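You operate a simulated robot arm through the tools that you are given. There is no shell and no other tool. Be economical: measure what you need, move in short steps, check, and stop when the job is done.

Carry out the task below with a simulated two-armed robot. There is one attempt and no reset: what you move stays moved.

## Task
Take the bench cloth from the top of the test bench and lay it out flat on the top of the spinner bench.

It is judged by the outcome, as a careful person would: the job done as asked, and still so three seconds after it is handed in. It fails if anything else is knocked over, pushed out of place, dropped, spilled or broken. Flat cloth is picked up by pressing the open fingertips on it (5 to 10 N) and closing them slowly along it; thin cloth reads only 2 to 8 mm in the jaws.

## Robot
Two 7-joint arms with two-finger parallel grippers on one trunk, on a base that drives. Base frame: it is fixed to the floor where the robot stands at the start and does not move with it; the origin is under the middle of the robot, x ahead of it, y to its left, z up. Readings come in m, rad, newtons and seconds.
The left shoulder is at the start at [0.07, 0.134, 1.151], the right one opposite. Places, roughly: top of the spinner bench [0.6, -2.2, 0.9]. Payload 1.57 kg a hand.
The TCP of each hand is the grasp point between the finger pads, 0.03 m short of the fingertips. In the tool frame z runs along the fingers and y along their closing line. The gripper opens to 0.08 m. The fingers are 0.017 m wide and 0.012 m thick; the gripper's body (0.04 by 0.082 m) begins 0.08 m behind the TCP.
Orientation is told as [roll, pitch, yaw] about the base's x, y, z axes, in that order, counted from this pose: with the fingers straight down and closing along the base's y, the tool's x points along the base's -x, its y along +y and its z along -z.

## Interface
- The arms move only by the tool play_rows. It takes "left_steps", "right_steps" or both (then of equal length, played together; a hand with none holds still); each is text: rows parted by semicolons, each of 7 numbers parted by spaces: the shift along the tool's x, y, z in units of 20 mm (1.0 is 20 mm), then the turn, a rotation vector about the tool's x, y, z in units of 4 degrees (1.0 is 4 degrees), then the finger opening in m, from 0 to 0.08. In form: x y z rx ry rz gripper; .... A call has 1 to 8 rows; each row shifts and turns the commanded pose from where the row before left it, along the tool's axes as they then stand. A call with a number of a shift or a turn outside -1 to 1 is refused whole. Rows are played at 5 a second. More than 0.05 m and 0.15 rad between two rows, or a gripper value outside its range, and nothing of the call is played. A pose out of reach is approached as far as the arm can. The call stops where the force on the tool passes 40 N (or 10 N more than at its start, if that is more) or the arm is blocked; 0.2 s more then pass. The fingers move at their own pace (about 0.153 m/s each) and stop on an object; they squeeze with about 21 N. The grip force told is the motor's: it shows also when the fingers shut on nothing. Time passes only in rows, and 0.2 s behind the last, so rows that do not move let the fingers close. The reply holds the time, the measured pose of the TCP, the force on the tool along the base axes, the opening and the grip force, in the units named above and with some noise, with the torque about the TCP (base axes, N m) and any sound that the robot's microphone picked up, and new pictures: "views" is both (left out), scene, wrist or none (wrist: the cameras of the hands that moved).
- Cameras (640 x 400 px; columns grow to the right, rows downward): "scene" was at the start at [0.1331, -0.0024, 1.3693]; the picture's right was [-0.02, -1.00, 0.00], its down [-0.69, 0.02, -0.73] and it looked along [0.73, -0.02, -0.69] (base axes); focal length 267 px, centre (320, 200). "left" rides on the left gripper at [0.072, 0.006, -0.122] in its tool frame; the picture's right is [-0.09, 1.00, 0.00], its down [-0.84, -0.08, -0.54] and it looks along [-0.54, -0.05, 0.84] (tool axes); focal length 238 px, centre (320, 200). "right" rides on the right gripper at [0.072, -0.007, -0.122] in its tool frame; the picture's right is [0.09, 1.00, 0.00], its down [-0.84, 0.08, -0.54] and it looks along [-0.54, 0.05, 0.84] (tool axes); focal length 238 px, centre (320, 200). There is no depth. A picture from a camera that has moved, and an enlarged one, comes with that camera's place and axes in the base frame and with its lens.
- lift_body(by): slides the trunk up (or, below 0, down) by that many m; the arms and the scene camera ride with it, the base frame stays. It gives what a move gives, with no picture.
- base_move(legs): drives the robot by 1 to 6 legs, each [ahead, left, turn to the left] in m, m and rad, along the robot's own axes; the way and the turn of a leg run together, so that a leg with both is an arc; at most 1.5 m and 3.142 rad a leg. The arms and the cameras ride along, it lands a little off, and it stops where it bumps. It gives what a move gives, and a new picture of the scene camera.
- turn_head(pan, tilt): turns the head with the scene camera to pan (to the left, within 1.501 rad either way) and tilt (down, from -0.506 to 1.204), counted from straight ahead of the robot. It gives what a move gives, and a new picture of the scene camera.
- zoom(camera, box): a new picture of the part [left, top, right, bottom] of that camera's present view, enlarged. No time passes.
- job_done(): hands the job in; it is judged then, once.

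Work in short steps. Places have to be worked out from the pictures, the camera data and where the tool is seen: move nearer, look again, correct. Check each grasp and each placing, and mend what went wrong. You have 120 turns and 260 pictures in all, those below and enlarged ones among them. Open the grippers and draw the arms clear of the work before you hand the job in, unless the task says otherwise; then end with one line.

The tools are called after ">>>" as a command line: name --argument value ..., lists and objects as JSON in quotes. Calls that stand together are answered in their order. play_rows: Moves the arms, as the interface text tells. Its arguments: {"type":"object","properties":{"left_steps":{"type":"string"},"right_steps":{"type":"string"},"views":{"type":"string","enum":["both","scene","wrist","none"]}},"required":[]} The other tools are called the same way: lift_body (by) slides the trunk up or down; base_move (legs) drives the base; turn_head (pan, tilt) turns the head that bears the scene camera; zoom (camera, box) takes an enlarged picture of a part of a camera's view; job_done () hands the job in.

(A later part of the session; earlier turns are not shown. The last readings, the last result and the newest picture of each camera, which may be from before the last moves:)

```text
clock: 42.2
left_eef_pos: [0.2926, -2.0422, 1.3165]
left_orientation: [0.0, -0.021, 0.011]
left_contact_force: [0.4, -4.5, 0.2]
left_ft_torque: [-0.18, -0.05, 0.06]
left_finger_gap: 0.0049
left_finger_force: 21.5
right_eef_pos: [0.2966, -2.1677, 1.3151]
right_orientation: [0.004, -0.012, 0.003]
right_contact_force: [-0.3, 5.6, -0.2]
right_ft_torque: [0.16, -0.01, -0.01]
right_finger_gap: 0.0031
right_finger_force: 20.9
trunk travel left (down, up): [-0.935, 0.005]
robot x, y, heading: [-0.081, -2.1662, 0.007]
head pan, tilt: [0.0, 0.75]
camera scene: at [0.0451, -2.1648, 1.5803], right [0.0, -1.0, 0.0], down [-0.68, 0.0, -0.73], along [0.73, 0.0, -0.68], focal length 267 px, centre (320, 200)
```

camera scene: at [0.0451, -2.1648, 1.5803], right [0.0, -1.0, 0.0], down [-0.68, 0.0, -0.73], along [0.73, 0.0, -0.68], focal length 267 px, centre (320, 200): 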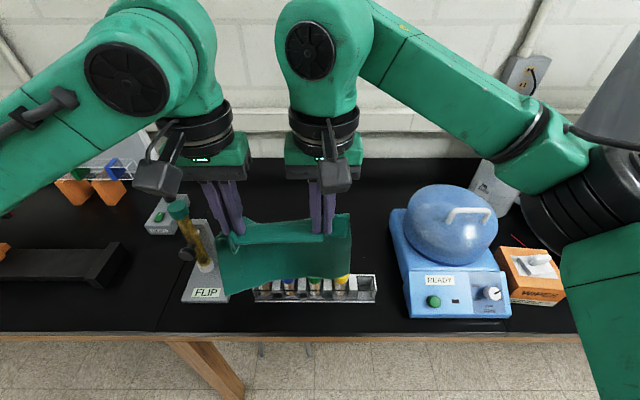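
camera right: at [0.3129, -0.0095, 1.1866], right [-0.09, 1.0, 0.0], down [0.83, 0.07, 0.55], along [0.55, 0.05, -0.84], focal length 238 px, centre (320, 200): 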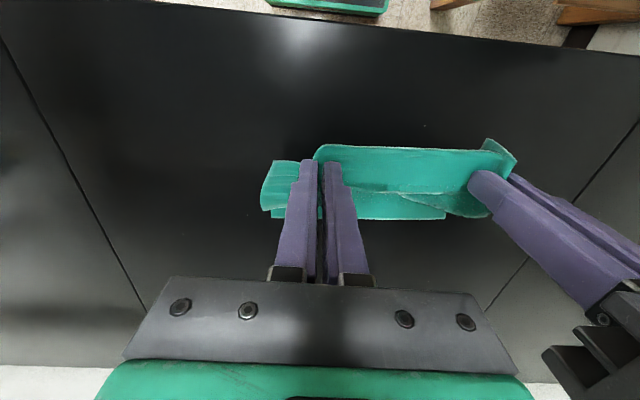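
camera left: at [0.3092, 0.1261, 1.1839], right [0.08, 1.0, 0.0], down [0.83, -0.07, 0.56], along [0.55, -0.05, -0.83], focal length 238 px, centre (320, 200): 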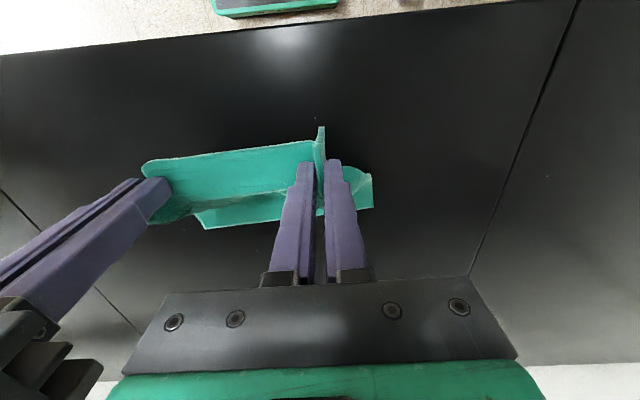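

The lane and obstacles are clear: FLIP column at y ≈ −1.85. The cloth centre is at y ≈ −2.105, so I shift both hands 65 mm to the right before going in.

>>> play_rows --left_steps "0 -0.8 0 0 0 0 0;0 -0.8 0 0 0 0 0;0 -0.8 0 0 0 0 0;0 -0.8 0 0 0 0 0;0 0 0 0 0 0 0" --right_steps "0 -0.8 0 0 0 0 0;0 -0.8 0 0 0 0 0;0 -0.8 0 0 0 0 0;0 -0.8 0 0 0 0 0;0 0 0 0 0 0 0" --views "none"

>>> base_move --legs '[[0.12, 0, -0.007]]'

```text
clock: 43.5
left_eef_pos: [0.2966, -2.1086, 1.3144]
left_orientation: [0.0, -0.017, 0.012]
left_contact_force: [0.7, -9.1, -0.5]
left_ft_torque: [-0.32, -0.03, 0.04]
left_finger_gap: 0.005
left_finger_force: 20.9
right_eef_pos: [0.2999, -2.2335, 1.3118]
right_orientation: [0.009, -0.009, 0.003]
right_contact_force: [0.3, 7.4, 0.8]
right_ft_torque: [0.24, 0.04, 0.01]
right_finger_gap: 0.0033
right_finger_force: 20.7
trunk travel left (down, up): [-0.935, 0.005]
robot x, y, heading: [-0.0857, -2.1648, 0.002]
head pan, tilt: [0.0, 0.75]
```

```text
clock: 44.7
left_eef_pos: [0.411, -2.1105, 1.3175]
left_orientation: [-0.001, -0.023, 0.004]
left_contact_force: [0.0, -9.3, 1.1]
left_ft_torque: [-0.31, -0.05, 0.03]
left_finger_gap: 0.0049
left_finger_force: 20.7
right_eef_pos: [0.4141, -2.2342, 1.3146]
right_orientation: [0.008, -0.015, -0.005]
right_contact_force: [-0.4, 9.3, 1.1]
right_ft_torque: [0.29, 0.0, 0.0]
right_finger_gap: 0.0032
right_finger_force: 20.8
trunk travel left (down, up): [-0.935, 0.005]
robot x, y, heading: [0.0349, -2.1622, -0.01]
head pan, tilt: [0.0, 0.75]
camera scene: at [0.163, -2.1661, 1.5804], right [0.0, -1.0, 0.0], down [-0.68, 0.0, -0.73], along [0.73, 0.0, -0.68], focal length 267 px, centre (320, 200)
```

scene: 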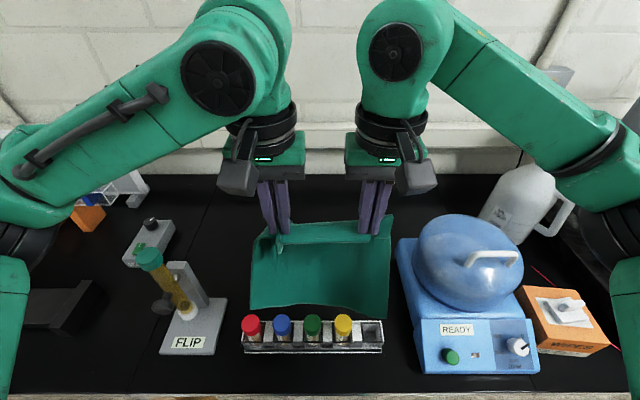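

Excellent view: free region x 0.44–1.0, y −1.95 to −2.36, with the cloth past the vials. I extend both hands forward 160 mm, easing the lateral tension by 2 mm.

>>> play_rows --left_steps "-1 -0.05 0 0 0 0 0;-1 0 0 0 0 0 0;-1 0 0 0 0 0 0;-1 0 0 0 0 0 0;-1 0 0 0 0 0 0;-1 0 0 0 0 0 0;-1 0 0 0 0 0 0;-1 0 0 0 0 0 0" --right_steps "-1 0.05 0 0 0 0 0;-1 0 0 0 0 0 0;-1 0 0 0 0 0 0;-1 0 0 0 0 0 0;-1 0 0 0 0 0 0;-1 0 0 0 0 0 0;-1 0 0 0 0 0 0;-1 0 0 0 0 0 0" --views "scene"

```text
clock: 46.5
left_eef_pos: [0.5788, -2.1092, 1.3179]
left_orientation: [-0.002, -0.018, 0.003]
left_contact_force: [0.3, -5.9, 0.0]
left_ft_torque: [-0.19, 0.02, 0.05]
left_finger_gap: 0.005
left_finger_force: 21.1
right_eef_pos: [0.5805, -2.2336, 1.3146]
right_orientation: [0.006, -0.007, -0.003]
right_contact_force: [-0.4, 5.1, -0.3]
right_ft_torque: [0.15, -0.01, -0.01]
right_finger_gap: 0.0028
right_finger_force: 21.2
trunk travel left (down, up): [-0.935, 0.005]
robot x, y, heading: [0.0385, -2.1624, 0.004]
head pan, tilt: [0.0, 0.75]
camera scene: at [0.1713, -2.1657, 1.5796], right [0.0, -1.0, 0.0], down [-0.68, 0.0, -0.73], along [0.73, 0.0, -0.68], focal length 267 px, centre (320, 200)
```

scene: 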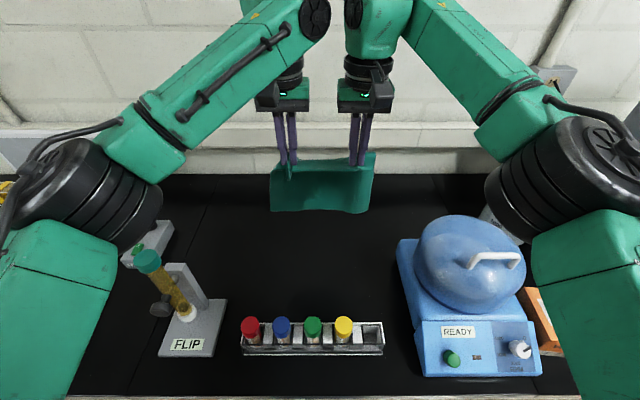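

The elbows stay above the FLIP column and dome. I now tilt the fingertips forward 20° while advancing another 100 mm, so the far edge can land farther back.

>>> play_rows --left_steps "-1 0 0 0 -1 0 0;-0.998 0 0.07 0 -1 0 0;-0.99 0 0.14 0 -1 0 0;-0.978 0 0.21 0 -1 0 0;-0.96 0 0.28 0 -1 0 0;0 0 0 0 0 0 0;0 0 0 0 0 0 0;0 0 0 0 0 0 0" --right_steps "-1 0 0 0 -1 0 0;-0.998 0 0.07 0 -1 0 0;-0.99 0 0.14 0 -1 0 0;-0.978 0 0.21 0 -1 0 0;-0.96 0 0.28 0 -1 0 0;0 0 0 0 0 0 0;0 0 0 0 0 0 0;0 0 0 0 0 0 0" --views "scene"

```text
clock: 48.3
left_eef_pos: [0.6758, -2.1114, 1.3216]
left_orientation: [-0.002, -0.367, 0.006]
left_contact_force: [-0.1, -3.6, -0.5]
left_ft_torque: [-0.16, 0.01, -0.03]
left_finger_gap: 0.0048
left_finger_force: 21.3
right_eef_pos: [0.6785, -2.2345, 1.3135]
right_orientation: [0.007, -0.358, -0.005]
right_contact_force: [-0.4, 4.4, 0.5]
right_ft_torque: [0.14, 0.03, 0.04]
right_finger_gap: 0.0037
right_finger_force: 21.2
trunk travel left (down, up): [-0.935, 0.005]
robot x, y, heading: [0.0335, -2.1648, -0.004]
head pan, tilt: [0.0, 0.75]
camera scene: at [0.1701, -2.1659, 1.5797], right [0.0, -1.0, 0.0], down [-0.68, 0.0, -0.73], along [0.73, 0.0, -0.68], focal length 267 px, centre (320, 200)
```

scene: 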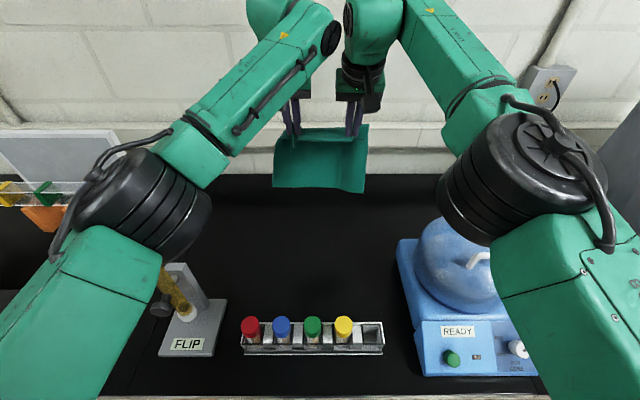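

Cloth hangs over clear bench at x ≈ 0.7; elbows still well above FLIP and dome. I lower 120 mm and check.

>>> play_rows --left_steps "0.352 0 0.936 0 0 0 0;0.352 0 0.936 0 0 0 0;0.352 0 0.936 0 0 0 0;0.352 0 0.936 0 0 0 0;0.352 0 0.936 0 0 0 0;0.352 0 0.936 0 0 0 0;0 0 0 0 0 0 0" --right_steps "0.352 0 0.936 0 0 0 0;0.352 0 0.936 0 0 0 0;0.352 0 0.936 0 0 0 0;0.352 0 0.936 0 0 0 0;0.352 0 0.936 0 0 0 0;0.352 0 0.936 0 0 0 0;0 0 0 0 0 0 0" --views "both"

```text
clock: 49.9
left_eef_pos: [0.6752, -2.1091, 1.2014]
left_orientation: [-0.004, -0.367, 0.005]
left_contact_force: [0.7, -6.7, 0.0]
left_ft_torque: [-0.18, 0.01, -0.05]
left_finger_gap: 0.0052
left_finger_force: 21.3
right_eef_pos: [0.6789, -2.2335, 1.1941]
right_orientation: [0.007, -0.357, -0.005]
right_contact_force: [-0.1, 6.4, -0.2]
right_ft_torque: [0.19, 0.02, 0.07]
right_finger_gap: 0.0031
right_finger_force: 20.6
trunk travel left (down, up): [-0.935, 0.005]
robot x, y, heading: [0.0372, -2.1654, -0.003]
head pan, tilt: [0.0, 0.75]
camera scene: at [0.1696, -2.1659, 1.5797], right [0.0, -1.0, 0.0], down [-0.68, 0.0, -0.73], along [0.73, 0.0, -0.68], focal length 267 px, centre (320, 200)
camera right: at [0.5688, -2.2414, 1.2837], right [-0.08, 1.0, -0.03], down [0.59, 0.07, 0.8], along [0.8, 0.05, -0.6], focal length 238 px, centre (320, 200)
camera left: at [0.5653, -2.1033, 1.2889], right [0.08, 1.0, 0.03], down [0.59, -0.07, 0.81], along [0.81, -0.05, -0.59], focal length 238 px, centre (320, 200)
```

scene: 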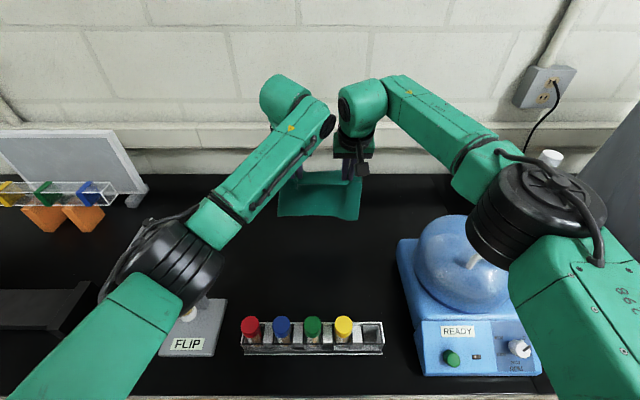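
right: 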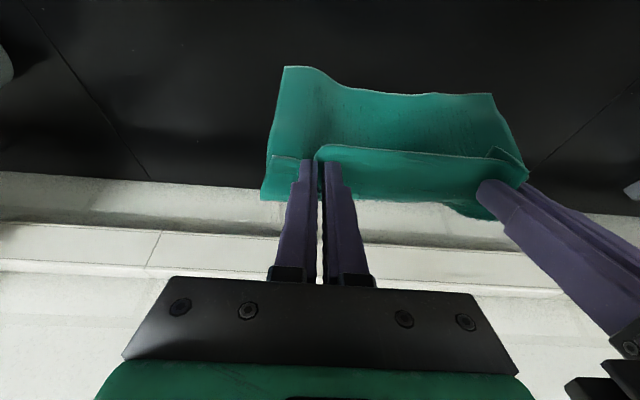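
left: 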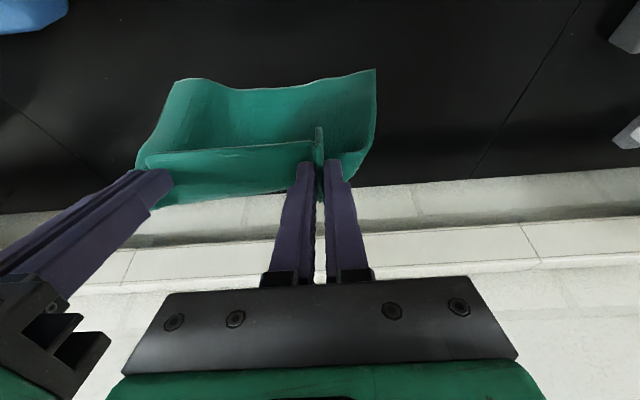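

Elbow heights ≈ 1.27, still clear. I lower 40 mm so the far edge touches, then start the diagonal back-and-down path (56 mm each way).

>>> play_rows --left_steps "0.352 0 0.936 0 0 0 0;0.352 0 0.936 0 0 0 0;0.9 0 0.41 0 0 0 0;0.9 0 0.41 0 0 0 0;0.9 0 0.41 0 0 0 0;0.9 0 0.41 0 0 0 0;0 0 0 0 0 0 0" --right_steps "0.352 0 0.936 0 0 0 0;0.352 0 0.936 0 0 0 0;0.9 0 0.41 0 0 0 0;0.9 0 0.41 0 0 0 0;0.9 0 0.41 0 0 0 0;0.9 0 0.41 0 0 0 0;0 0 0 0 0 0 0" --views "both"

```text
clock: 51.5
left_eef_pos: [0.6222, -2.1092, 1.1021]
left_orientation: [-0.002, -0.366, 0.005]
left_contact_force: [-0.4, -1.6, -1.1]
left_ft_torque: [-0.05, 0.04, 0.0]
left_finger_gap: 0.0048
left_finger_force: 21.6
right_eef_pos: [0.6214, -2.2319, 1.0987]
right_orientation: [0.005, -0.359, -0.005]
right_contact_force: [0.1, 1.5, 0.7]
right_ft_torque: [0.0, 0.04, 0.02]
right_finger_gap: 0.0029
right_finger_force: 21.2
trunk travel left (down, up): [-0.935, 0.005]
robot x, y, heading: [0.0377, -2.1654, -0.006]
head pan, tilt: [0.0, 0.75]
camera scene: at [0.1697, -2.166, 1.5797], right [0.0, -1.0, 0.0], down [-0.68, 0.0, -0.73], along [0.73, 0.0, -0.68], focal length 267 px, centre (320, 200)
camera right: at [0.513, -2.2392, 1.1885], right [-0.08, 1.0, -0.03], down [0.59, 0.07, 0.8], along [0.8, 0.05, -0.6], focal length 238 px, centre (320, 200)
camera left: at [0.5115, -2.1039, 1.1902], right [0.08, 1.0, 0.03], down [0.59, -0.07, 0.81], along [0.81, -0.05, -0.59], focal length 238 px, centre (320, 200)
```

scene: 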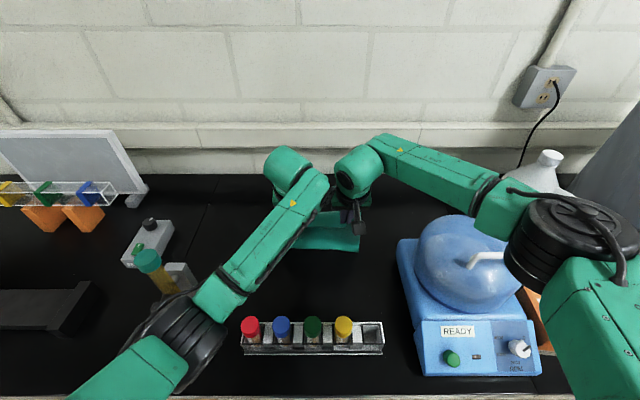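
right: 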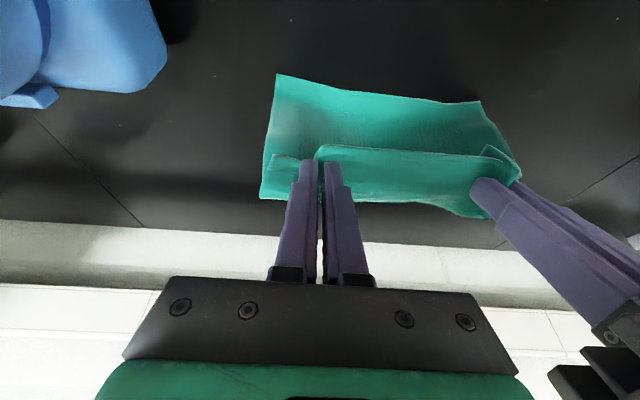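
left: 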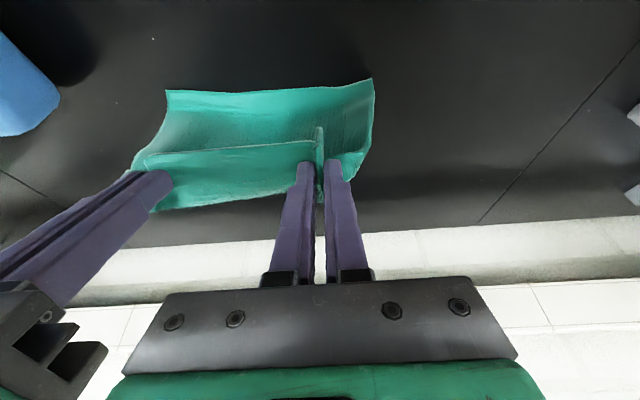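

The edge touched but the cloth bulges away with its far edge under it (edge at x ≈ 0.645). I raise 80 mm and go forward 75 mm to redo it with an arc path: back first, then down.

>>> play_rows --left_steps "-0.352 0 -0.936 0 0 0 0;-0.352 0 -0.936 0 0 0 0;-0.352 0 -0.936 0 0 0 0;-0.352 0 -0.936 0 0 0 0;-0.936 0 0.352 0 0 0 0;-0.936 0 0.352 0 0 0 0;-0.936 0 0.352 0 0 0 0;-0.7 0 0.264 0 0 0 0" --right_steps "-0.352 0 -0.936 0 0 0 0;-0.352 0 -0.936 0 0 0 0;-0.352 0 -0.936 0 0 0 0;-0.352 0 -0.936 0 0 0 0;-0.936 0 0.352 0 0 0 0;-0.936 0 0.352 0 0 0 0;-0.936 0 0.352 0 0 0 0;-0.7 0 0.264 0 0 0 0" --views "none"

>>> play_rows --left_steps "0 0 0 0 0 0 0;0 0 0 0 0 0 0;0 0 0 0 0 0 0;0 0 0 0 0 0 0" --right_steps "0 0 0 0 0 0 0;0 0 0 0 0 0 0;0 0 0 0 0 0 0;0 0 0 0 0 0 0" --views "both"

```text
clock: 53.3
left_eef_pos: [0.6975, -2.1089, 1.1854]
left_orientation: [-0.005, -0.365, 0.004]
left_contact_force: [-0.1, -3.2, -0.5]
left_ft_torque: [-0.13, 0.04, 0.0]
left_finger_gap: 0.0051
left_finger_force: 20.9
right_eef_pos: [0.699, -2.2318, 1.1775]
right_orientation: [0.006, -0.358, -0.002]
right_contact_force: [-0.8, 4.5, 0.1]
right_ft_torque: [0.1, 0.02, 0.02]
right_finger_gap: 0.0032
right_finger_force: 20.8
trunk travel left (down, up): [-0.935, 0.005]
robot x, y, heading: [0.037, -2.1616, -0.002]
head pan, tilt: [0.0, 0.75]
```

```text
clock: 54.3
left_eef_pos: [0.6968, -2.1083, 1.1844]
left_orientation: [-0.002, -0.365, 0.005]
left_contact_force: [-0.4, -4.7, -0.2]
left_ft_torque: [-0.19, 0.03, -0.03]
left_finger_gap: 0.0053
left_finger_force: 20.9
right_eef_pos: [0.6991, -2.233, 1.1784]
right_orientation: [0.007, -0.359, -0.007]
right_contact_force: [-0.5, 5.5, 1.1]
right_ft_torque: [0.16, -0.01, 0.05]
right_finger_gap: 0.0028
right_finger_force: 21.4
trunk travel left (down, up): [-0.935, 0.005]
robot x, y, heading: [0.0367, -2.1651, -0.003]
head pan, tilt: [0.0, 0.75]
camera scene: at [0.1698, -2.1663, 1.5797], right [0.0, -1.0, 0.0], down [-0.68, 0.0, -0.73], along [0.73, 0.0, -0.68], focal length 267 px, centre (320, 200)
camera right: at [0.5894, -2.2408, 1.2677], right [-0.08, 1.0, -0.03], down [0.59, 0.07, 0.8], along [0.8, 0.05, -0.6], focal length 238 px, centre (320, 200)
camera left: at [0.5859, -2.1035, 1.2725], right [0.08, 1.0, 0.03], down [0.59, -0.07, 0.81], along [0.81, -0.05, -0.59], focal length 238 px, centre (320, 200)
```

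scene: 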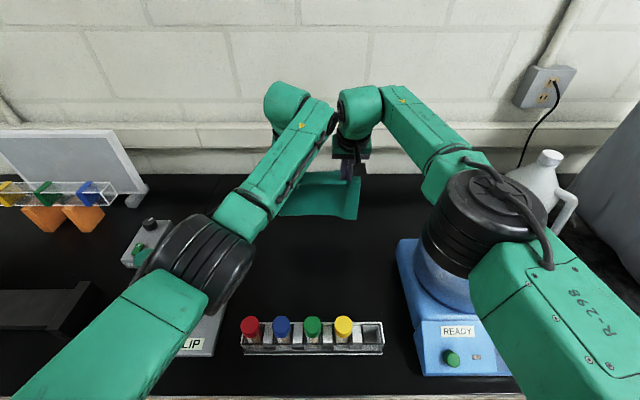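
right: 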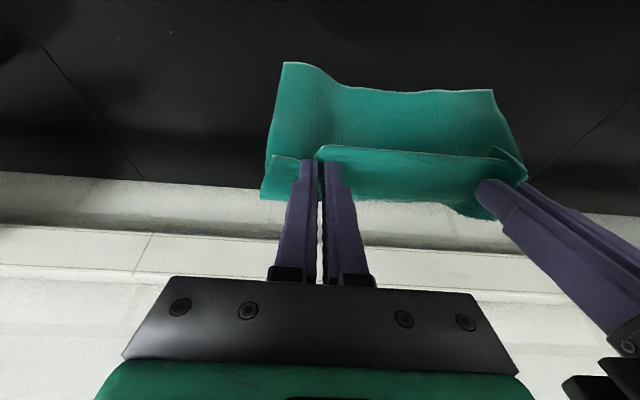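
left: 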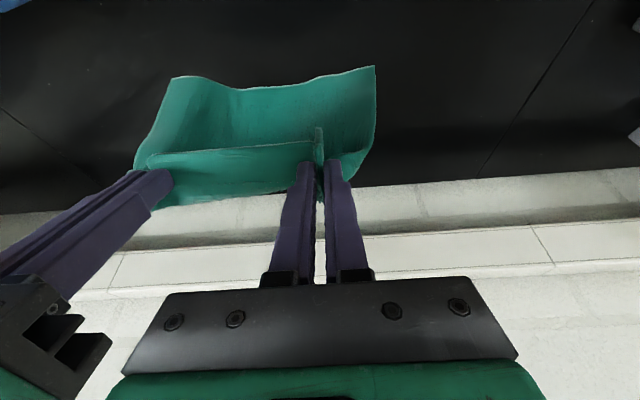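

The free-hanging shape shows the bottom edge only just touched last time. I descend 105 mm at this farther x, then pull back 56 mm nearly level to turn the edge outward.

>>> play_rows --left_steps "0.352 0 0.936 0 0 0 0;0.352 0 0.936 0 0 0 0;0.352 0 0.936 0 0 0 0;0.352 0 0.936 0 0 0 0;0.352 0 0.936 0 0 0 0;0.176 0 0.468 0 0 0 0;0 0 0 0 0 0 0" --right_steps "0.352 0 0.936 0 0 0 0;0.352 0 0.936 0 0 0 0;0.352 0 0.936 0 0 0 0;0.352 0 0.936 0 0 0 0;0.352 0 0.936 0 0 0 0;0.176 0 0.468 0 0 0 0;0 0 0 0 0 0 0" --views "wrist"

>>> play_rows --left_steps "0.75 0 -0.1 0 0 0 0;0.75 0 -0.1 0 0 0 0;0.75 0 -0.1 0 0 0 0;0.75 0 -0.1 0 0 0 0;0 0 0 0 0 0 0" --right_steps "0.75 0 -0.1 0 0 0 0;0.75 0 -0.1 0 0 0 0;0.75 0 -0.1 0 0 0 0;0.75 0 -0.1 0 0 0 0;0 0 0 0 0 0 0" --views "both"

```text
clock: 55.9
left_eef_pos: [0.6976, -2.1099, 1.0739]
left_orientation: [-0.001, -0.366, 0.007]
left_contact_force: [1.1, -0.6, 0.8]
left_ft_torque: [-0.01, 0.0, 0.04]
left_finger_gap: 0.005
left_finger_force: 20.7
right_eef_pos: [0.6946, -2.2286, 1.0823]
right_orientation: [0.005, -0.358, -0.006]
right_contact_force: [0.3, 0.6, -0.8]
right_ft_torque: [0.01, 0.0, 0.0]
right_finger_gap: 0.0029
right_finger_force: 21.5
right hand out of reach, approached as far as the arm can: row 4, 5
trunk travel left (down, up): [-0.935, 0.005]
robot x, y, heading: [0.0358, -2.1673, 0.003]
head pan, tilt: [0.0, 0.75]
camera right: at [0.5842, -2.2357, 1.172], right [-0.08, 1.0, -0.03], down [0.59, 0.07, 0.8], along [0.8, 0.05, -0.6], focal length 238 px, centre (320, 200)
camera left: at [0.5862, -2.1039, 1.1615], right [0.08, 1.0, 0.03], down [0.59, -0.07, 0.81], along [0.81, -0.05, -0.59], focal length 238 px, centre (320, 200)
```

right: 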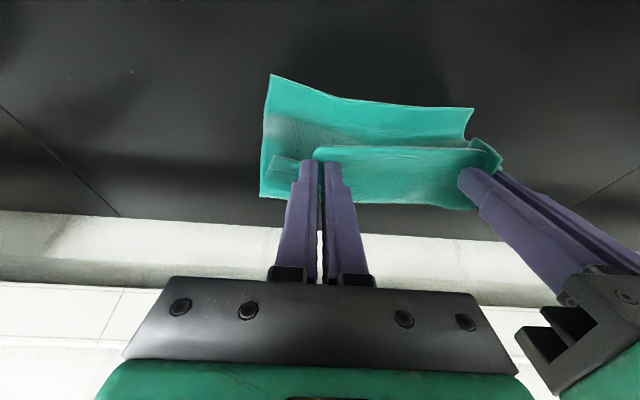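
left: 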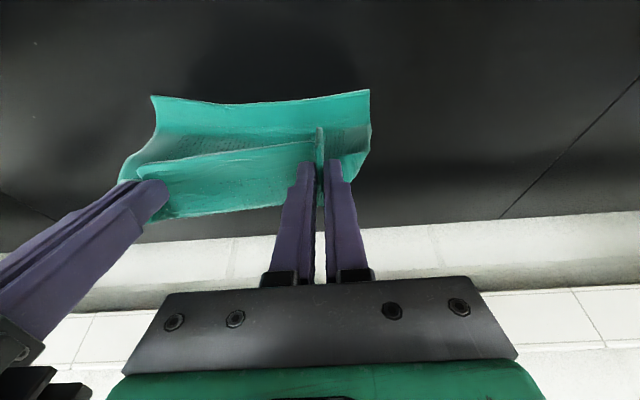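

```text
clock: 57.1
left_eef_pos: [0.6377, -2.1093, 1.0601]
left_orientation: [-0.002, -0.366, 0.006]
left_contact_force: [0.9, -0.1, -0.1]
left_ft_torque: [-0.01, 0.02, -0.02]
left_finger_gap: 0.0046
left_finger_force: 21.1
right_eef_pos: [0.636, -2.2278, 1.067]
right_orientation: [0.007, -0.357, -0.006]
right_contact_force: [0.9, 0.4, 0.4]
right_ft_torque: [0.01, 0.03, 0.03]
right_finger_gap: 0.0029
right_finger_force: 20.8
trunk travel left (down, up): [-0.935, 0.005]
robot x, y, heading: [0.0358, -2.1653, -0.008]
head pan, tilt: [0.0, 0.75]
camera scene: at [0.17, -2.1659, 1.5797], right [0.0, -1.0, 0.0], down [-0.68, 0.0, -0.73], along [0.73, 0.0, -0.68], focal length 267 px, centre (320, 200)
camera right: at [0.5264, -2.2352, 1.1569], right [-0.08, 1.0, -0.03], down [0.59, 0.07, 0.8], along [0.8, 0.05, -0.6], focal length 238 px, centre (320, 200)
camera left: at [0.5276, -2.1039, 1.1474], right [0.08, 1.0, 0.03], down [0.59, -0.07, 0.81], along [0.81, -0.05, -0.59], focal length 238 px, centre (320, 200)
```

scene: 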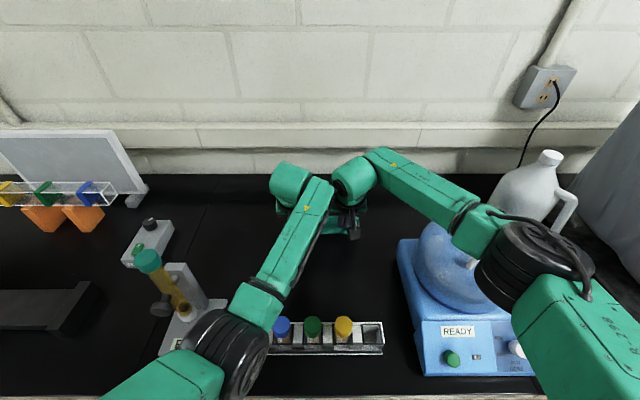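
right: 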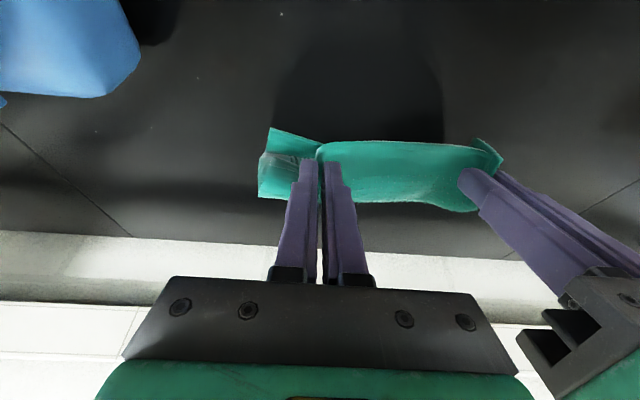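
left: 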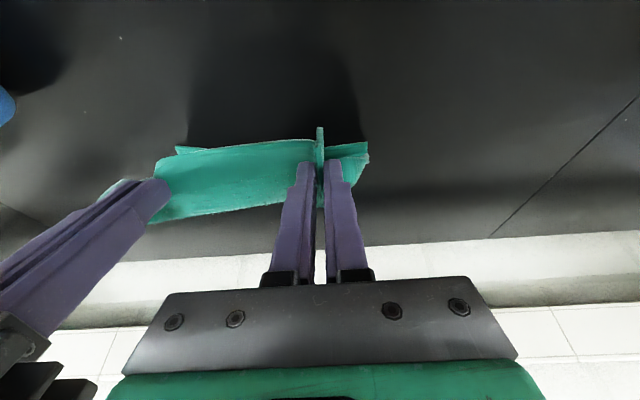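

The far edge stays put (x ≈ 0.69) and the cloth now leans the right way. I continue back 64 mm, down 24 mm, while untilting 16° so the hand cameras stay clear of the vials.

>>> play_rows --left_steps "0.855 0 0 0 1 0 0;0.852 0 0.06 0 1 0 0;0.846 0 0.118 0 1 0 0;0.836 0 0.177 0 1 0 0;0 0 0 0 0 0 0" --right_steps "0.855 0 0.09 0 1 0 0;0.852 0 0.15 0 1 0 0;0.846 0 0.208 0 1 0 0;0.836 0 0.26 0 1 0 0;0 0 0 0 0 0 0" --views "both"

```text
clock: 58.3
left_eef_pos: [0.5751, -2.1027, 1.0359]
left_orientation: [0.002, -0.089, 0.01]
left_contact_force: [0.6, -1.4, -0.1]
left_ft_torque: [-0.02, -0.02, -0.02]
left_finger_gap: 0.0049
left_finger_force: 20.8
right_eef_pos: [0.5732, -2.2252, 1.0377]
right_orientation: [0.005, -0.077, -0.001]
right_contact_force: [0.2, 1.4, -0.5]
right_ft_torque: [-0.01, -0.01, 0.02]
right_finger_gap: 0.0029
right_finger_force: 21.0
trunk travel left (down, up): [-0.935, 0.005]
robot x, y, heading: [0.0395, -2.1669, -0.006]
head pan, tilt: [0.0, 0.75]
camera scene: at [0.1698, -2.166, 1.5797], right [0.0, -1.0, 0.0], down [-0.68, 0.0, -0.73], along [0.73, 0.0, -0.68], focal length 267 px, centre (320, 200)
camera right: at [0.4917, -2.2342, 1.1538], right [-0.09, 1.0, 0.0], down [0.79, 0.07, 0.61], along [0.6, 0.05, -0.8], focal length 238 px, centre (320, 200)
camera left: at [0.4929, -2.0989, 1.1516], right [0.08, 1.0, 0.01], down [0.79, -0.07, 0.61], along [0.61, -0.04, -0.79], focal length 238 px, centre (320, 200)
```

scene: 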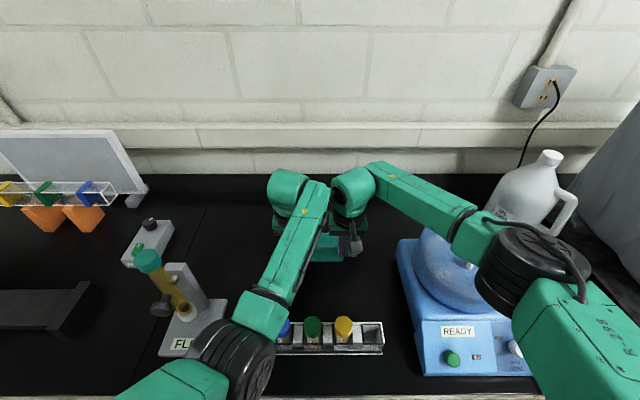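
right: 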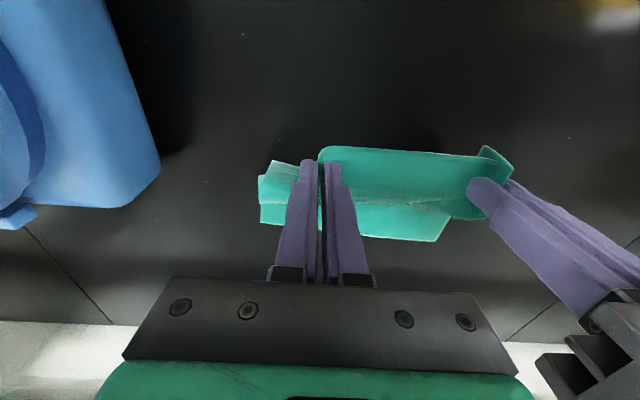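
left: 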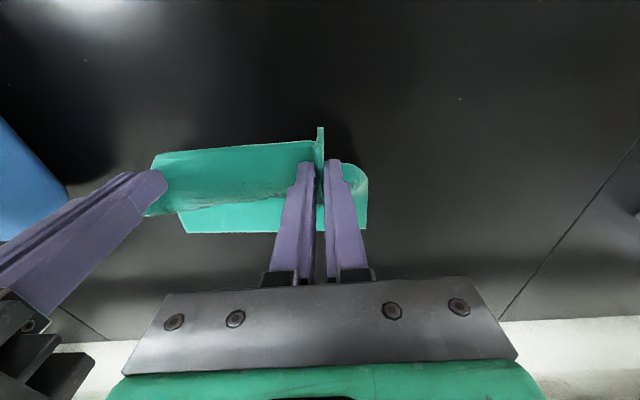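

The far edge lies at x ≈ 0.715, y −2.05 to −2.29, outward as wanted. I continue back 48 mm and down 48 mm with the last untilting.

>>> play_rows --left_steps "0.648 0 0.548 0 0.8 0 0;0.62 0 0.58 0 0.6 0 0;0.6 0 0.6 0 0.4 0 0;0.6 0 0.6 0 0.4 0 0;0 0 0 0 0 0 0" --right_steps "0.648 0 0.548 0 0.8 0 0;0.62 0 0.58 0 0.6 0 0;0.6 0 0.6 0 0.4 0 0;0.6 0 0.6 0 0.4 0 0;0 0 0 0 0 0 0" --views "both"

```text
clock: 59.7
left_eef_pos: [0.5401, -2.0755, 0.9955]
left_orientation: [0.043, 0.038, 0.046]
left_contact_force: [-0.6, 0.1, 0.2]
left_ft_torque: [0.0, 0.01, -0.01]
left_finger_gap: 0.0049
left_finger_force: 21.1
right_eef_pos: [0.5232, -2.2277, 0.9892]
right_orientation: [0.0, 0.076, -0.006]
right_contact_force: [0.2, -0.3, 0.1]
right_ft_torque: [0.01, 0.01, 0.05]
right_finger_gap: 0.0
right_finger_force: 21.0
trunk travel left (down, up): [-0.935, 0.005]
robot x, y, heading: [0.0385, -2.1691, -0.005]
head pan, tilt: [0.0, 0.75]
stopped in row 5 (left hand): the arm was blocked; the commanded pose is now the measured one
camera scene: at [0.1697, -2.1654, 1.5797], right [0.0, -1.0, 0.0], down [-0.68, 0.0, -0.73], along [0.73, 0.0, -0.68], focal length 267 px, centre (320, 200)
camera right: at [0.461, -2.2357, 1.1174], right [-0.09, 1.0, 0.01], down [0.88, 0.07, 0.48], along [0.47, 0.05, -0.88], focal length 238 px, centre (320, 200)
camera left: at [0.4738, -2.0773, 1.1195], right [0.05, 1.0, 0.04], down [0.86, -0.06, 0.51], along [0.51, 0.01, -0.86], focal length 238 px, centre (320, 200)
```

scene: 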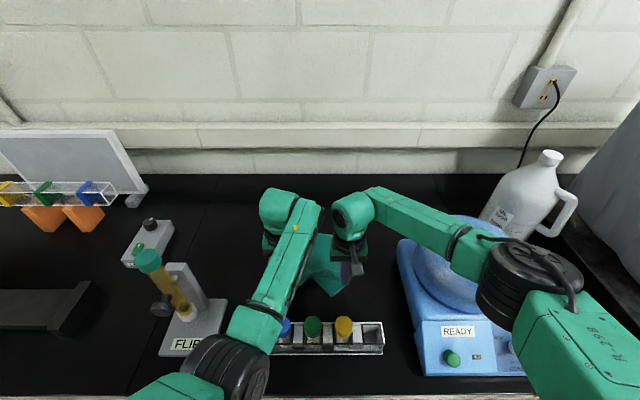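
right: 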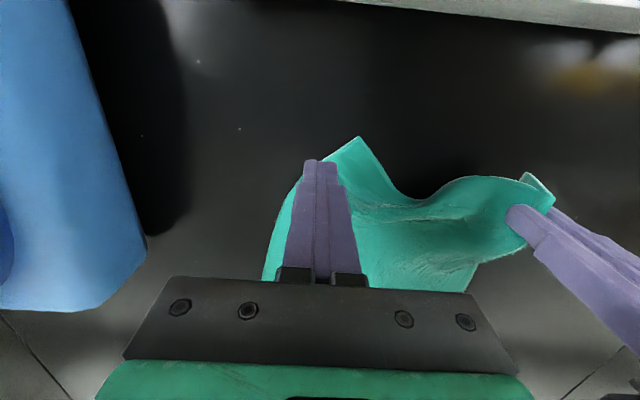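
left: 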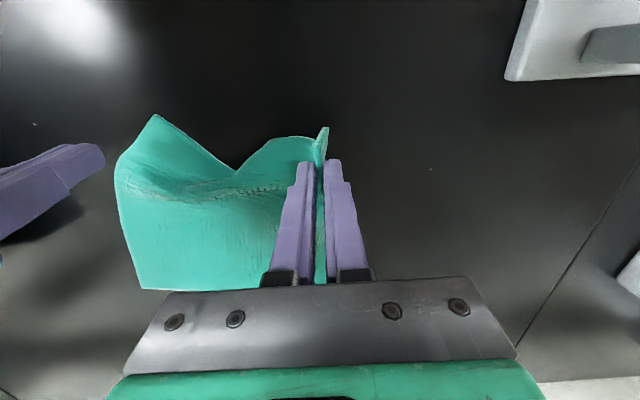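

The left arm was blocked (hand jerked 3 cm left) and the right hand lost its corner. I check the left elbow and rack closely before doing anything.

>>> zoom --camera "scene" --box '[140, 220, 400, 400]'

>>> turn_head --pan 0 --tilt 1.1

```text
2.22 times, centred on (270, 310) of scene
camera zoom: at [0.1697, -2.1654, 1.5797], right [0.0, -1.0, 0.0], down [-0.68, 0.0, -0.73], along [0.73, 0.0, -0.68], focal length 592 px, centre (431, -44)
```

zoom: 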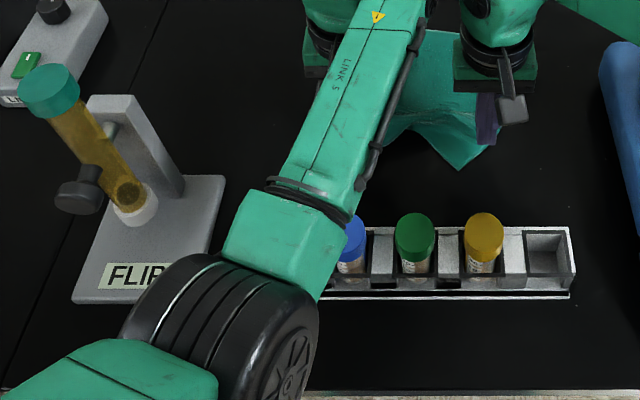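

```text
clock: 60.5
left_eef_pos: [0.5403, -2.077, 0.9943]
left_orientation: [0.043, 0.039, 0.047]
left_contact_force: [0.9, -0.1, -0.6]
left_ft_torque: [-0.05, 0.02, -0.01]
left_finger_gap: 0.0047
left_finger_force: 21.5
right_eef_pos: [0.5234, -2.2289, 0.9897]
right_orientation: [0.0, 0.077, -0.007]
right_contact_force: [-0.5, -0.8, -0.2]
right_ft_torque: [0.0, 0.03, 0.01]
right_finger_gap: 0.0
right_finger_force: 21.3
trunk travel left (down, up): [-0.935, 0.005]
robot x, y, heading: [0.0365, -2.1648, -0.002]
head pan, tilt: [0.0, 1.1]
camera scene: at [0.1501, -2.1661, 1.554], right [0.0, -1.0, 0.0], down [-0.89, 0.0, -0.45], along [0.45, 0.0, -0.89], focal length 267 px, centre (320, 200)
```

scene: 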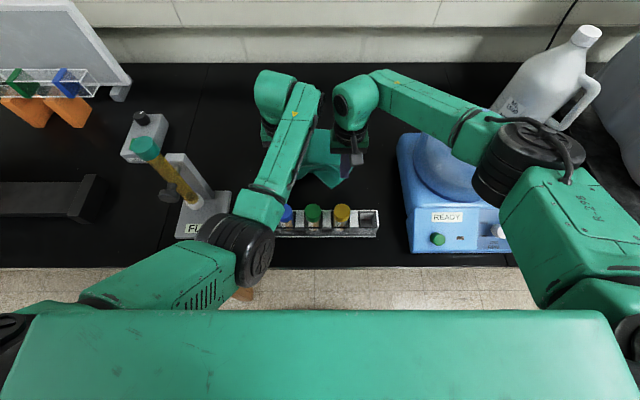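

The rack looks undisturbed, but the left elbow hangs low near the red vial. I raise the left hand 60 mm to bring the elbow up, and also open and raise the empty right hand.

>>> play_rows --left_steps "0 0 -0.5 0 0 0 0;0 0 -0.5 0 0 0 0;0 0 -0.5 0 0 0 0;0 0 -0.5 0 0 0 0;0 0 -0.5 0 0 0 0;0 0 -0.5 0 0 0 0;0 0 0 0 0 0 0" --right_steps "0 0 -1 0 0 0 0;0 0 -1 0 0 0 0;0 0 -1 0 0 0 0;0 0 -1 0 0 0 0;0 0 0 0 0 0 0.045;0 0 0 0 0 0 0.045;0 0 0 0 0 0 0.045" --views "both"

```text
clock: 62.1
left_eef_pos: [0.5432, -2.0711, 1.0539]
left_orientation: [0.056, 0.038, 0.056]
left_contact_force: [-0.3, 0.4, -0.6]
left_ft_torque: [-0.07, 0.01, -0.02]
left_finger_gap: 0.005
left_finger_force: 20.9
right_eef_pos: [0.5285, -2.2276, 1.0707]
right_orientation: [-0.001, 0.076, -0.005]
right_contact_force: [-0.5, 0.6, 0.6]
right_ft_torque: [0.0, -0.02, -0.01]
right_finger_gap: 0.045
right_finger_force: 0.0
trunk travel left (down, up): [-0.935, 0.005]
robot x, y, heading: [0.0381, -2.1692, -0.001]
head pan, tilt: [0.0, 1.1]
camera scene: at [0.15, -2.1659, 1.554], right [0.0, -1.0, 0.0], down [-0.89, 0.0, -0.45], along [0.45, 0.0, -0.89], focal length 267 px, centre (320, 200)
camera right: at [0.4657, -2.2356, 1.1983], right [-0.09, 1.0, 0.01], down [0.88, 0.07, 0.48], along [0.47, 0.05, -0.88], focal length 238 px, centre (320, 200)
camera left: at [0.4765, -2.0745, 1.1786], right [0.04, 1.0, 0.05], down [0.86, -0.06, 0.5], along [0.51, 0.03, -0.86], focal length 238 px, centre (320, 200)
```

scene: 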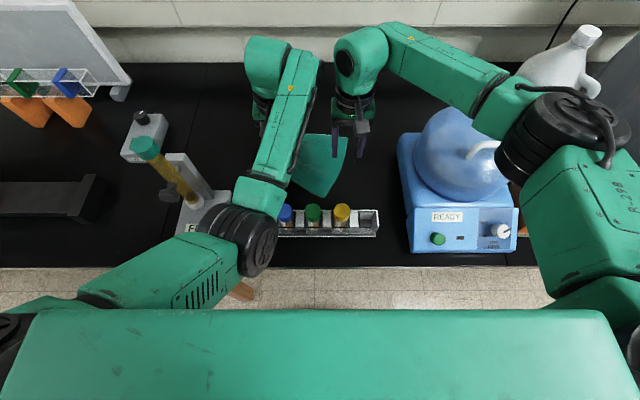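
right: 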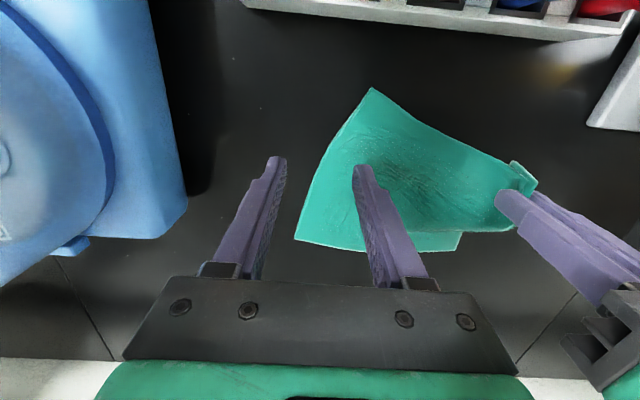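
left: 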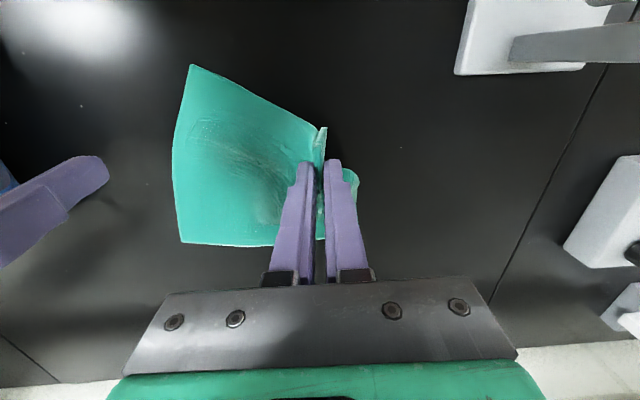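

The cloth lies mostly flat; its near-right corner is at (0.475, −2.18) and the left corner is still in the left hand. I move the left hand left and back (away from the crossed posture), which also unfolds the near edge.

>>> play_rows --left_steps "0.6 0.8 0.1 0 0 0 0;0.6 0.8 0.1 0 0 0 0;0.6 0.8 0.1 0 0 0 0;0.6 0.8 0.1 0 0 0 0;0.6 0.8 0.1 0 0 0 0;0 0 0 0 0 0 0" --views "both"

>>> zoom --camera "right" --box '[240, 0, 640, 250]'

```text
clock: 63.6
left_eef_pos: [0.5088, -1.9384, 1.0724]
left_orientation: [0.153, -0.049, 0.111]
left_contact_force: [0.7, 1.2, 0.4]
left_ft_torque: [-0.05, 0.03, -0.06]
left_finger_gap: 0.0046
left_finger_force: 21.0
left hand out of reach, approached as far as the arm can: row 3, 4
right_eef_pos: [0.5282, -2.2291, 1.07]
right_orientation: [0.001, 0.077, -0.006]
right_contact_force: [-0.4, 0.5, 0.0]
right_ft_torque: [0.02, -0.01, -0.01]
right_finger_gap: 0.0451
right_finger_force: 0.0
trunk travel left (down, up): [-0.935, 0.005]
robot x, y, heading: [0.037, -2.1643, -0.004]
head pan, tilt: [0.0, 1.1]
stopped in row 6 (left hand): the arm was blocked; the commanded pose is now the measured one
camera scene: at [0.1503, -2.1662, 1.5539], right [0.0, -1.0, 0.0], down [-0.89, 0.0, -0.45], along [0.45, 0.0, -0.89], focal length 267 px, centre (320, 200)
camera left: at [0.4328, -1.96, 1.1897], right [-0.02, 0.99, 0.16], down [0.82, -0.07, 0.56], along [0.57, 0.14, -0.81], focal length 238 px, centre (320, 200)
```

scene: 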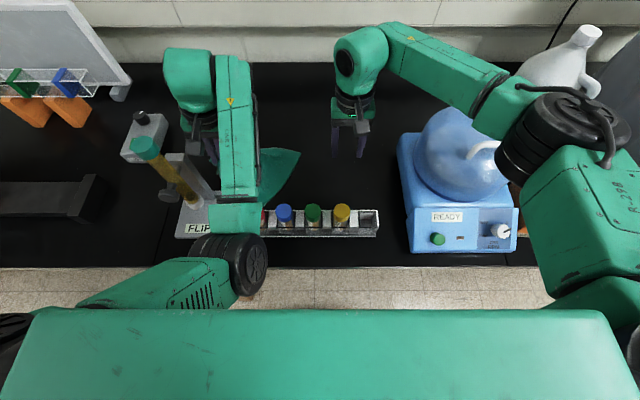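
left: 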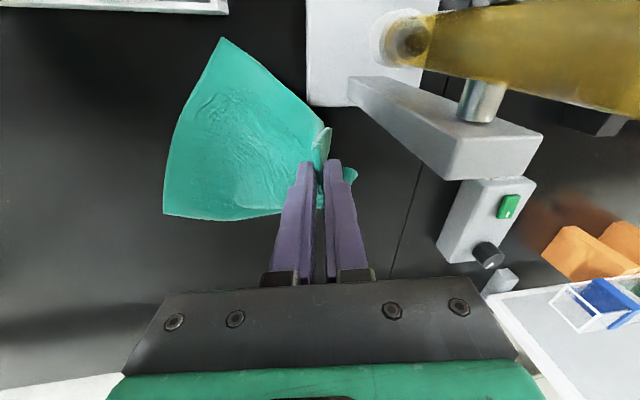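

```text
1.60 times, centred on (440, 125) of right
camera zoom: at [0.466, -2.2359, 1.1981], right [-0.09, 1.0, 0.01], down [0.88, 0.07, 0.48], along [0.47, 0.05, -0.88], focal length 381 px, centre (128, 320)
```

zoom: 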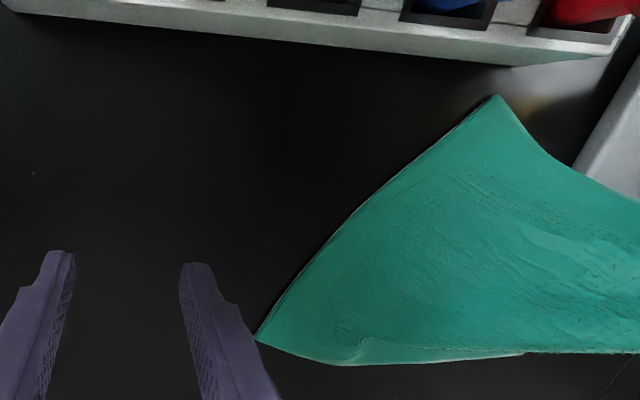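

The left arm ran into a joint limit and jumped close to the FLIP stand. I reverse: move it right and slightly up, away from the stand.

>>> play_rows --left_steps "0 -0.7 -0.3 0 0 0 0;0 -0.7 -0.3 0 0 0 0;0 -0.7 -0.3 0 0 0 0;0 -0.7 -0.3 0 0 0 0;0 -0.7 -0.3 0 0 0 0;0 -0.7 -0.3 0 0 0 0;0 0 0 0 0 0 0" --views "both"

```text
clock: 65.4
left_eef_pos: [0.5277, -1.9704, 1.0837]
left_orientation: [0.249, -0.069, 0.166]
left_contact_force: [-0.2, 0.3, -0.3]
left_ft_torque: [-0.03, 0.01, -0.03]
left_finger_gap: 0.0051
left_finger_force: 21.0
left hand out of reach, approached as far as the arm can: row 4, 5, 6
right_eef_pos: [0.5283, -2.2275, 1.0699]
right_orientation: [0.0, 0.076, -0.006]
right_contact_force: [0.0, -0.4, 1.0]
right_ft_torque: [0.0, -0.01, 0.04]
right_finger_gap: 0.0446
right_finger_force: 0.0
trunk travel left (down, up): [-0.935, 0.005]
robot x, y, heading: [0.0379, -2.1663, -0.004]
head pan, tilt: [0.0, 1.1]
stopped in row 7 (left hand): the arm was blocked; the commanded pose is now the measured one
camera scene: at [0.15, -2.1657, 1.554], right [0.0, -1.0, 0.0], down [-0.89, 0.0, -0.45], along [0.45, 0.0, -0.89], focal length 267 px, centre (320, 200)
camera left: at [0.4525, -2.007, 1.1977], right [-0.09, 0.96, 0.25], down [0.82, -0.07, 0.56], along [0.56, 0.26, -0.79], focal length 238 px, centre (320, 200)
```

scene: 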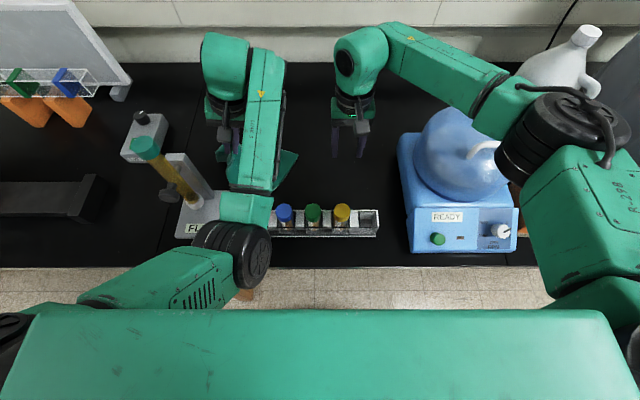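
left: 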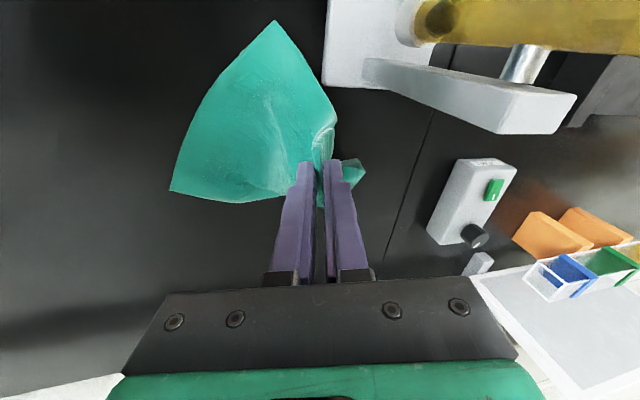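

The left arm is stuck near its limit in this posture. The cloth rests mostly on the bench, so I release the corner here, lift the left hand away and re-pose it, then flatten the cloth with fresh grips.

>>> play_rows --left_steps "0 0 0 0 0 0 0.03;0 0 0 0 0 0 0.04;0 0 0 0 0 0 0.04;0 0 -0.7 0 0 0 0.04;0 0 -0.7 0 0 0 0.04;0 0 -0.7 0 0 0 0.04;0 0 0 0 0 0 0.04" --views "both"

```text
clock: 67.2
left_eef_pos: [0.5344, -1.941, 1.1151]
left_orientation: [0.311, -0.084, 0.209]
left_contact_force: [-0.2, 0.7, 0.3]
left_ft_torque: [-0.03, 0.01, -0.03]
left_finger_gap: 0.04
left_finger_force: 0.1
left hand out of reach, approached as far as the arm can: row 6
right_eef_pos: [0.5277, -2.2286, 1.0709]
right_orientation: [0.001, 0.077, -0.006]
right_contact_force: [0.0, 0.4, -0.3]
right_ft_torque: [0.01, -0.02, 0.0]
right_finger_gap: 0.045
right_finger_force: 0.0
trunk travel left (down, up): [-0.935, 0.005]
robot x, y, heading: [0.0367, -2.1637, -0.008]
head pan, tilt: [0.0, 1.1]
stopped in row 7 (left hand): the arm was blocked; the commanded pose is now the measured one
camera scene: at [0.1499, -2.1655, 1.554], right [0.0, -1.0, 0.0], down [-0.89, 0.0, -0.45], along [0.45, 0.0, -0.89], focal length 267 px, centre (320, 200)
camera left: at [0.4615, -1.9883, 1.2271], right [-0.13, 0.94, 0.31], down [0.83, -0.07, 0.56], along [0.55, 0.33, -0.77], focal length 238 px, centre (320, 200)
```

scene: 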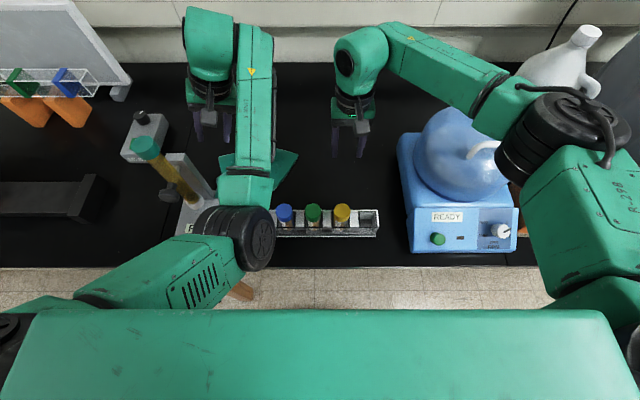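
left: 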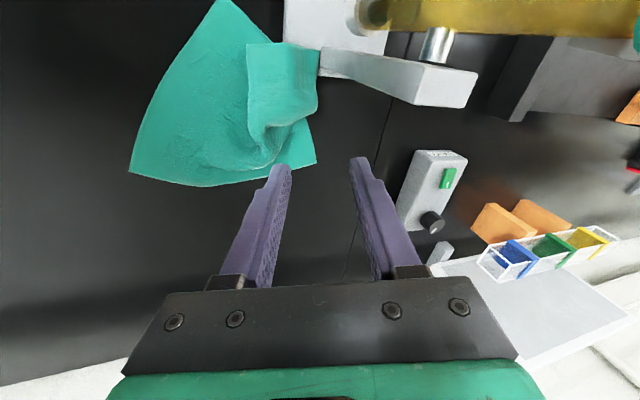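

The left corner fell folded over. I now take the left hand forward and up, out of the limit, while straightening its orientation.

>>> play_rows --left_steps "-0.7 -0.5 -0.7 0.3 0 0.2 0.04;-0.7 -0.5 -0.7 0.4 0 0.3 0.04;-0.7 -0.5 -0.7 0.6 0 0.4 0.04;-0.7 -0.5 -0.7 0.6 0 0.4 0.04;-0.7 -0.5 -0.7 0.6 0 0.4 0.04;-0.7 -0.5 -0.7 0.6 0 0.4 0.04;0 0 0 0 0 0 0.04" --views "scene"

```text
clock: 68.8
left_eef_pos: [0.6231, -2.0067, 1.187]
left_orientation: [0.098, -0.052, 0.065]
left_contact_force: [-0.3, 0.3, -0.1]
left_ft_torque: [0.0, 0.0, 0.03]
left_finger_gap: 0.0401
left_finger_force: 0.2
right_eef_pos: [0.5275, -2.2283, 1.0698]
right_orientation: [0.0, 0.077, -0.004]
right_contact_force: [0.1, -0.1, 0.4]
right_ft_torque: [0.02, 0.0, 0.0]
right_finger_gap: 0.0449
right_finger_force: 0.1
trunk travel left (down, up): [-0.935, 0.005]
robot x, y, heading: [0.0373, -2.1639, -0.003]
head pan, tilt: [0.0, 1.1]
camera scene: at [0.15, -2.1658, 1.554], right [0.0, -1.0, 0.0], down [-0.89, 0.0, -0.45], along [0.45, 0.0, -0.89], focal length 267 px, centre (320, 200)
```

scene: 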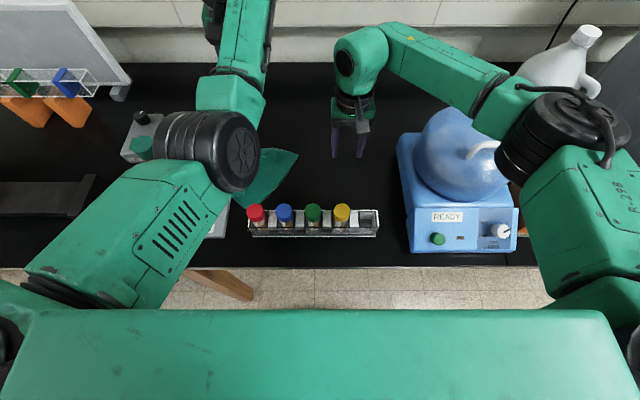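

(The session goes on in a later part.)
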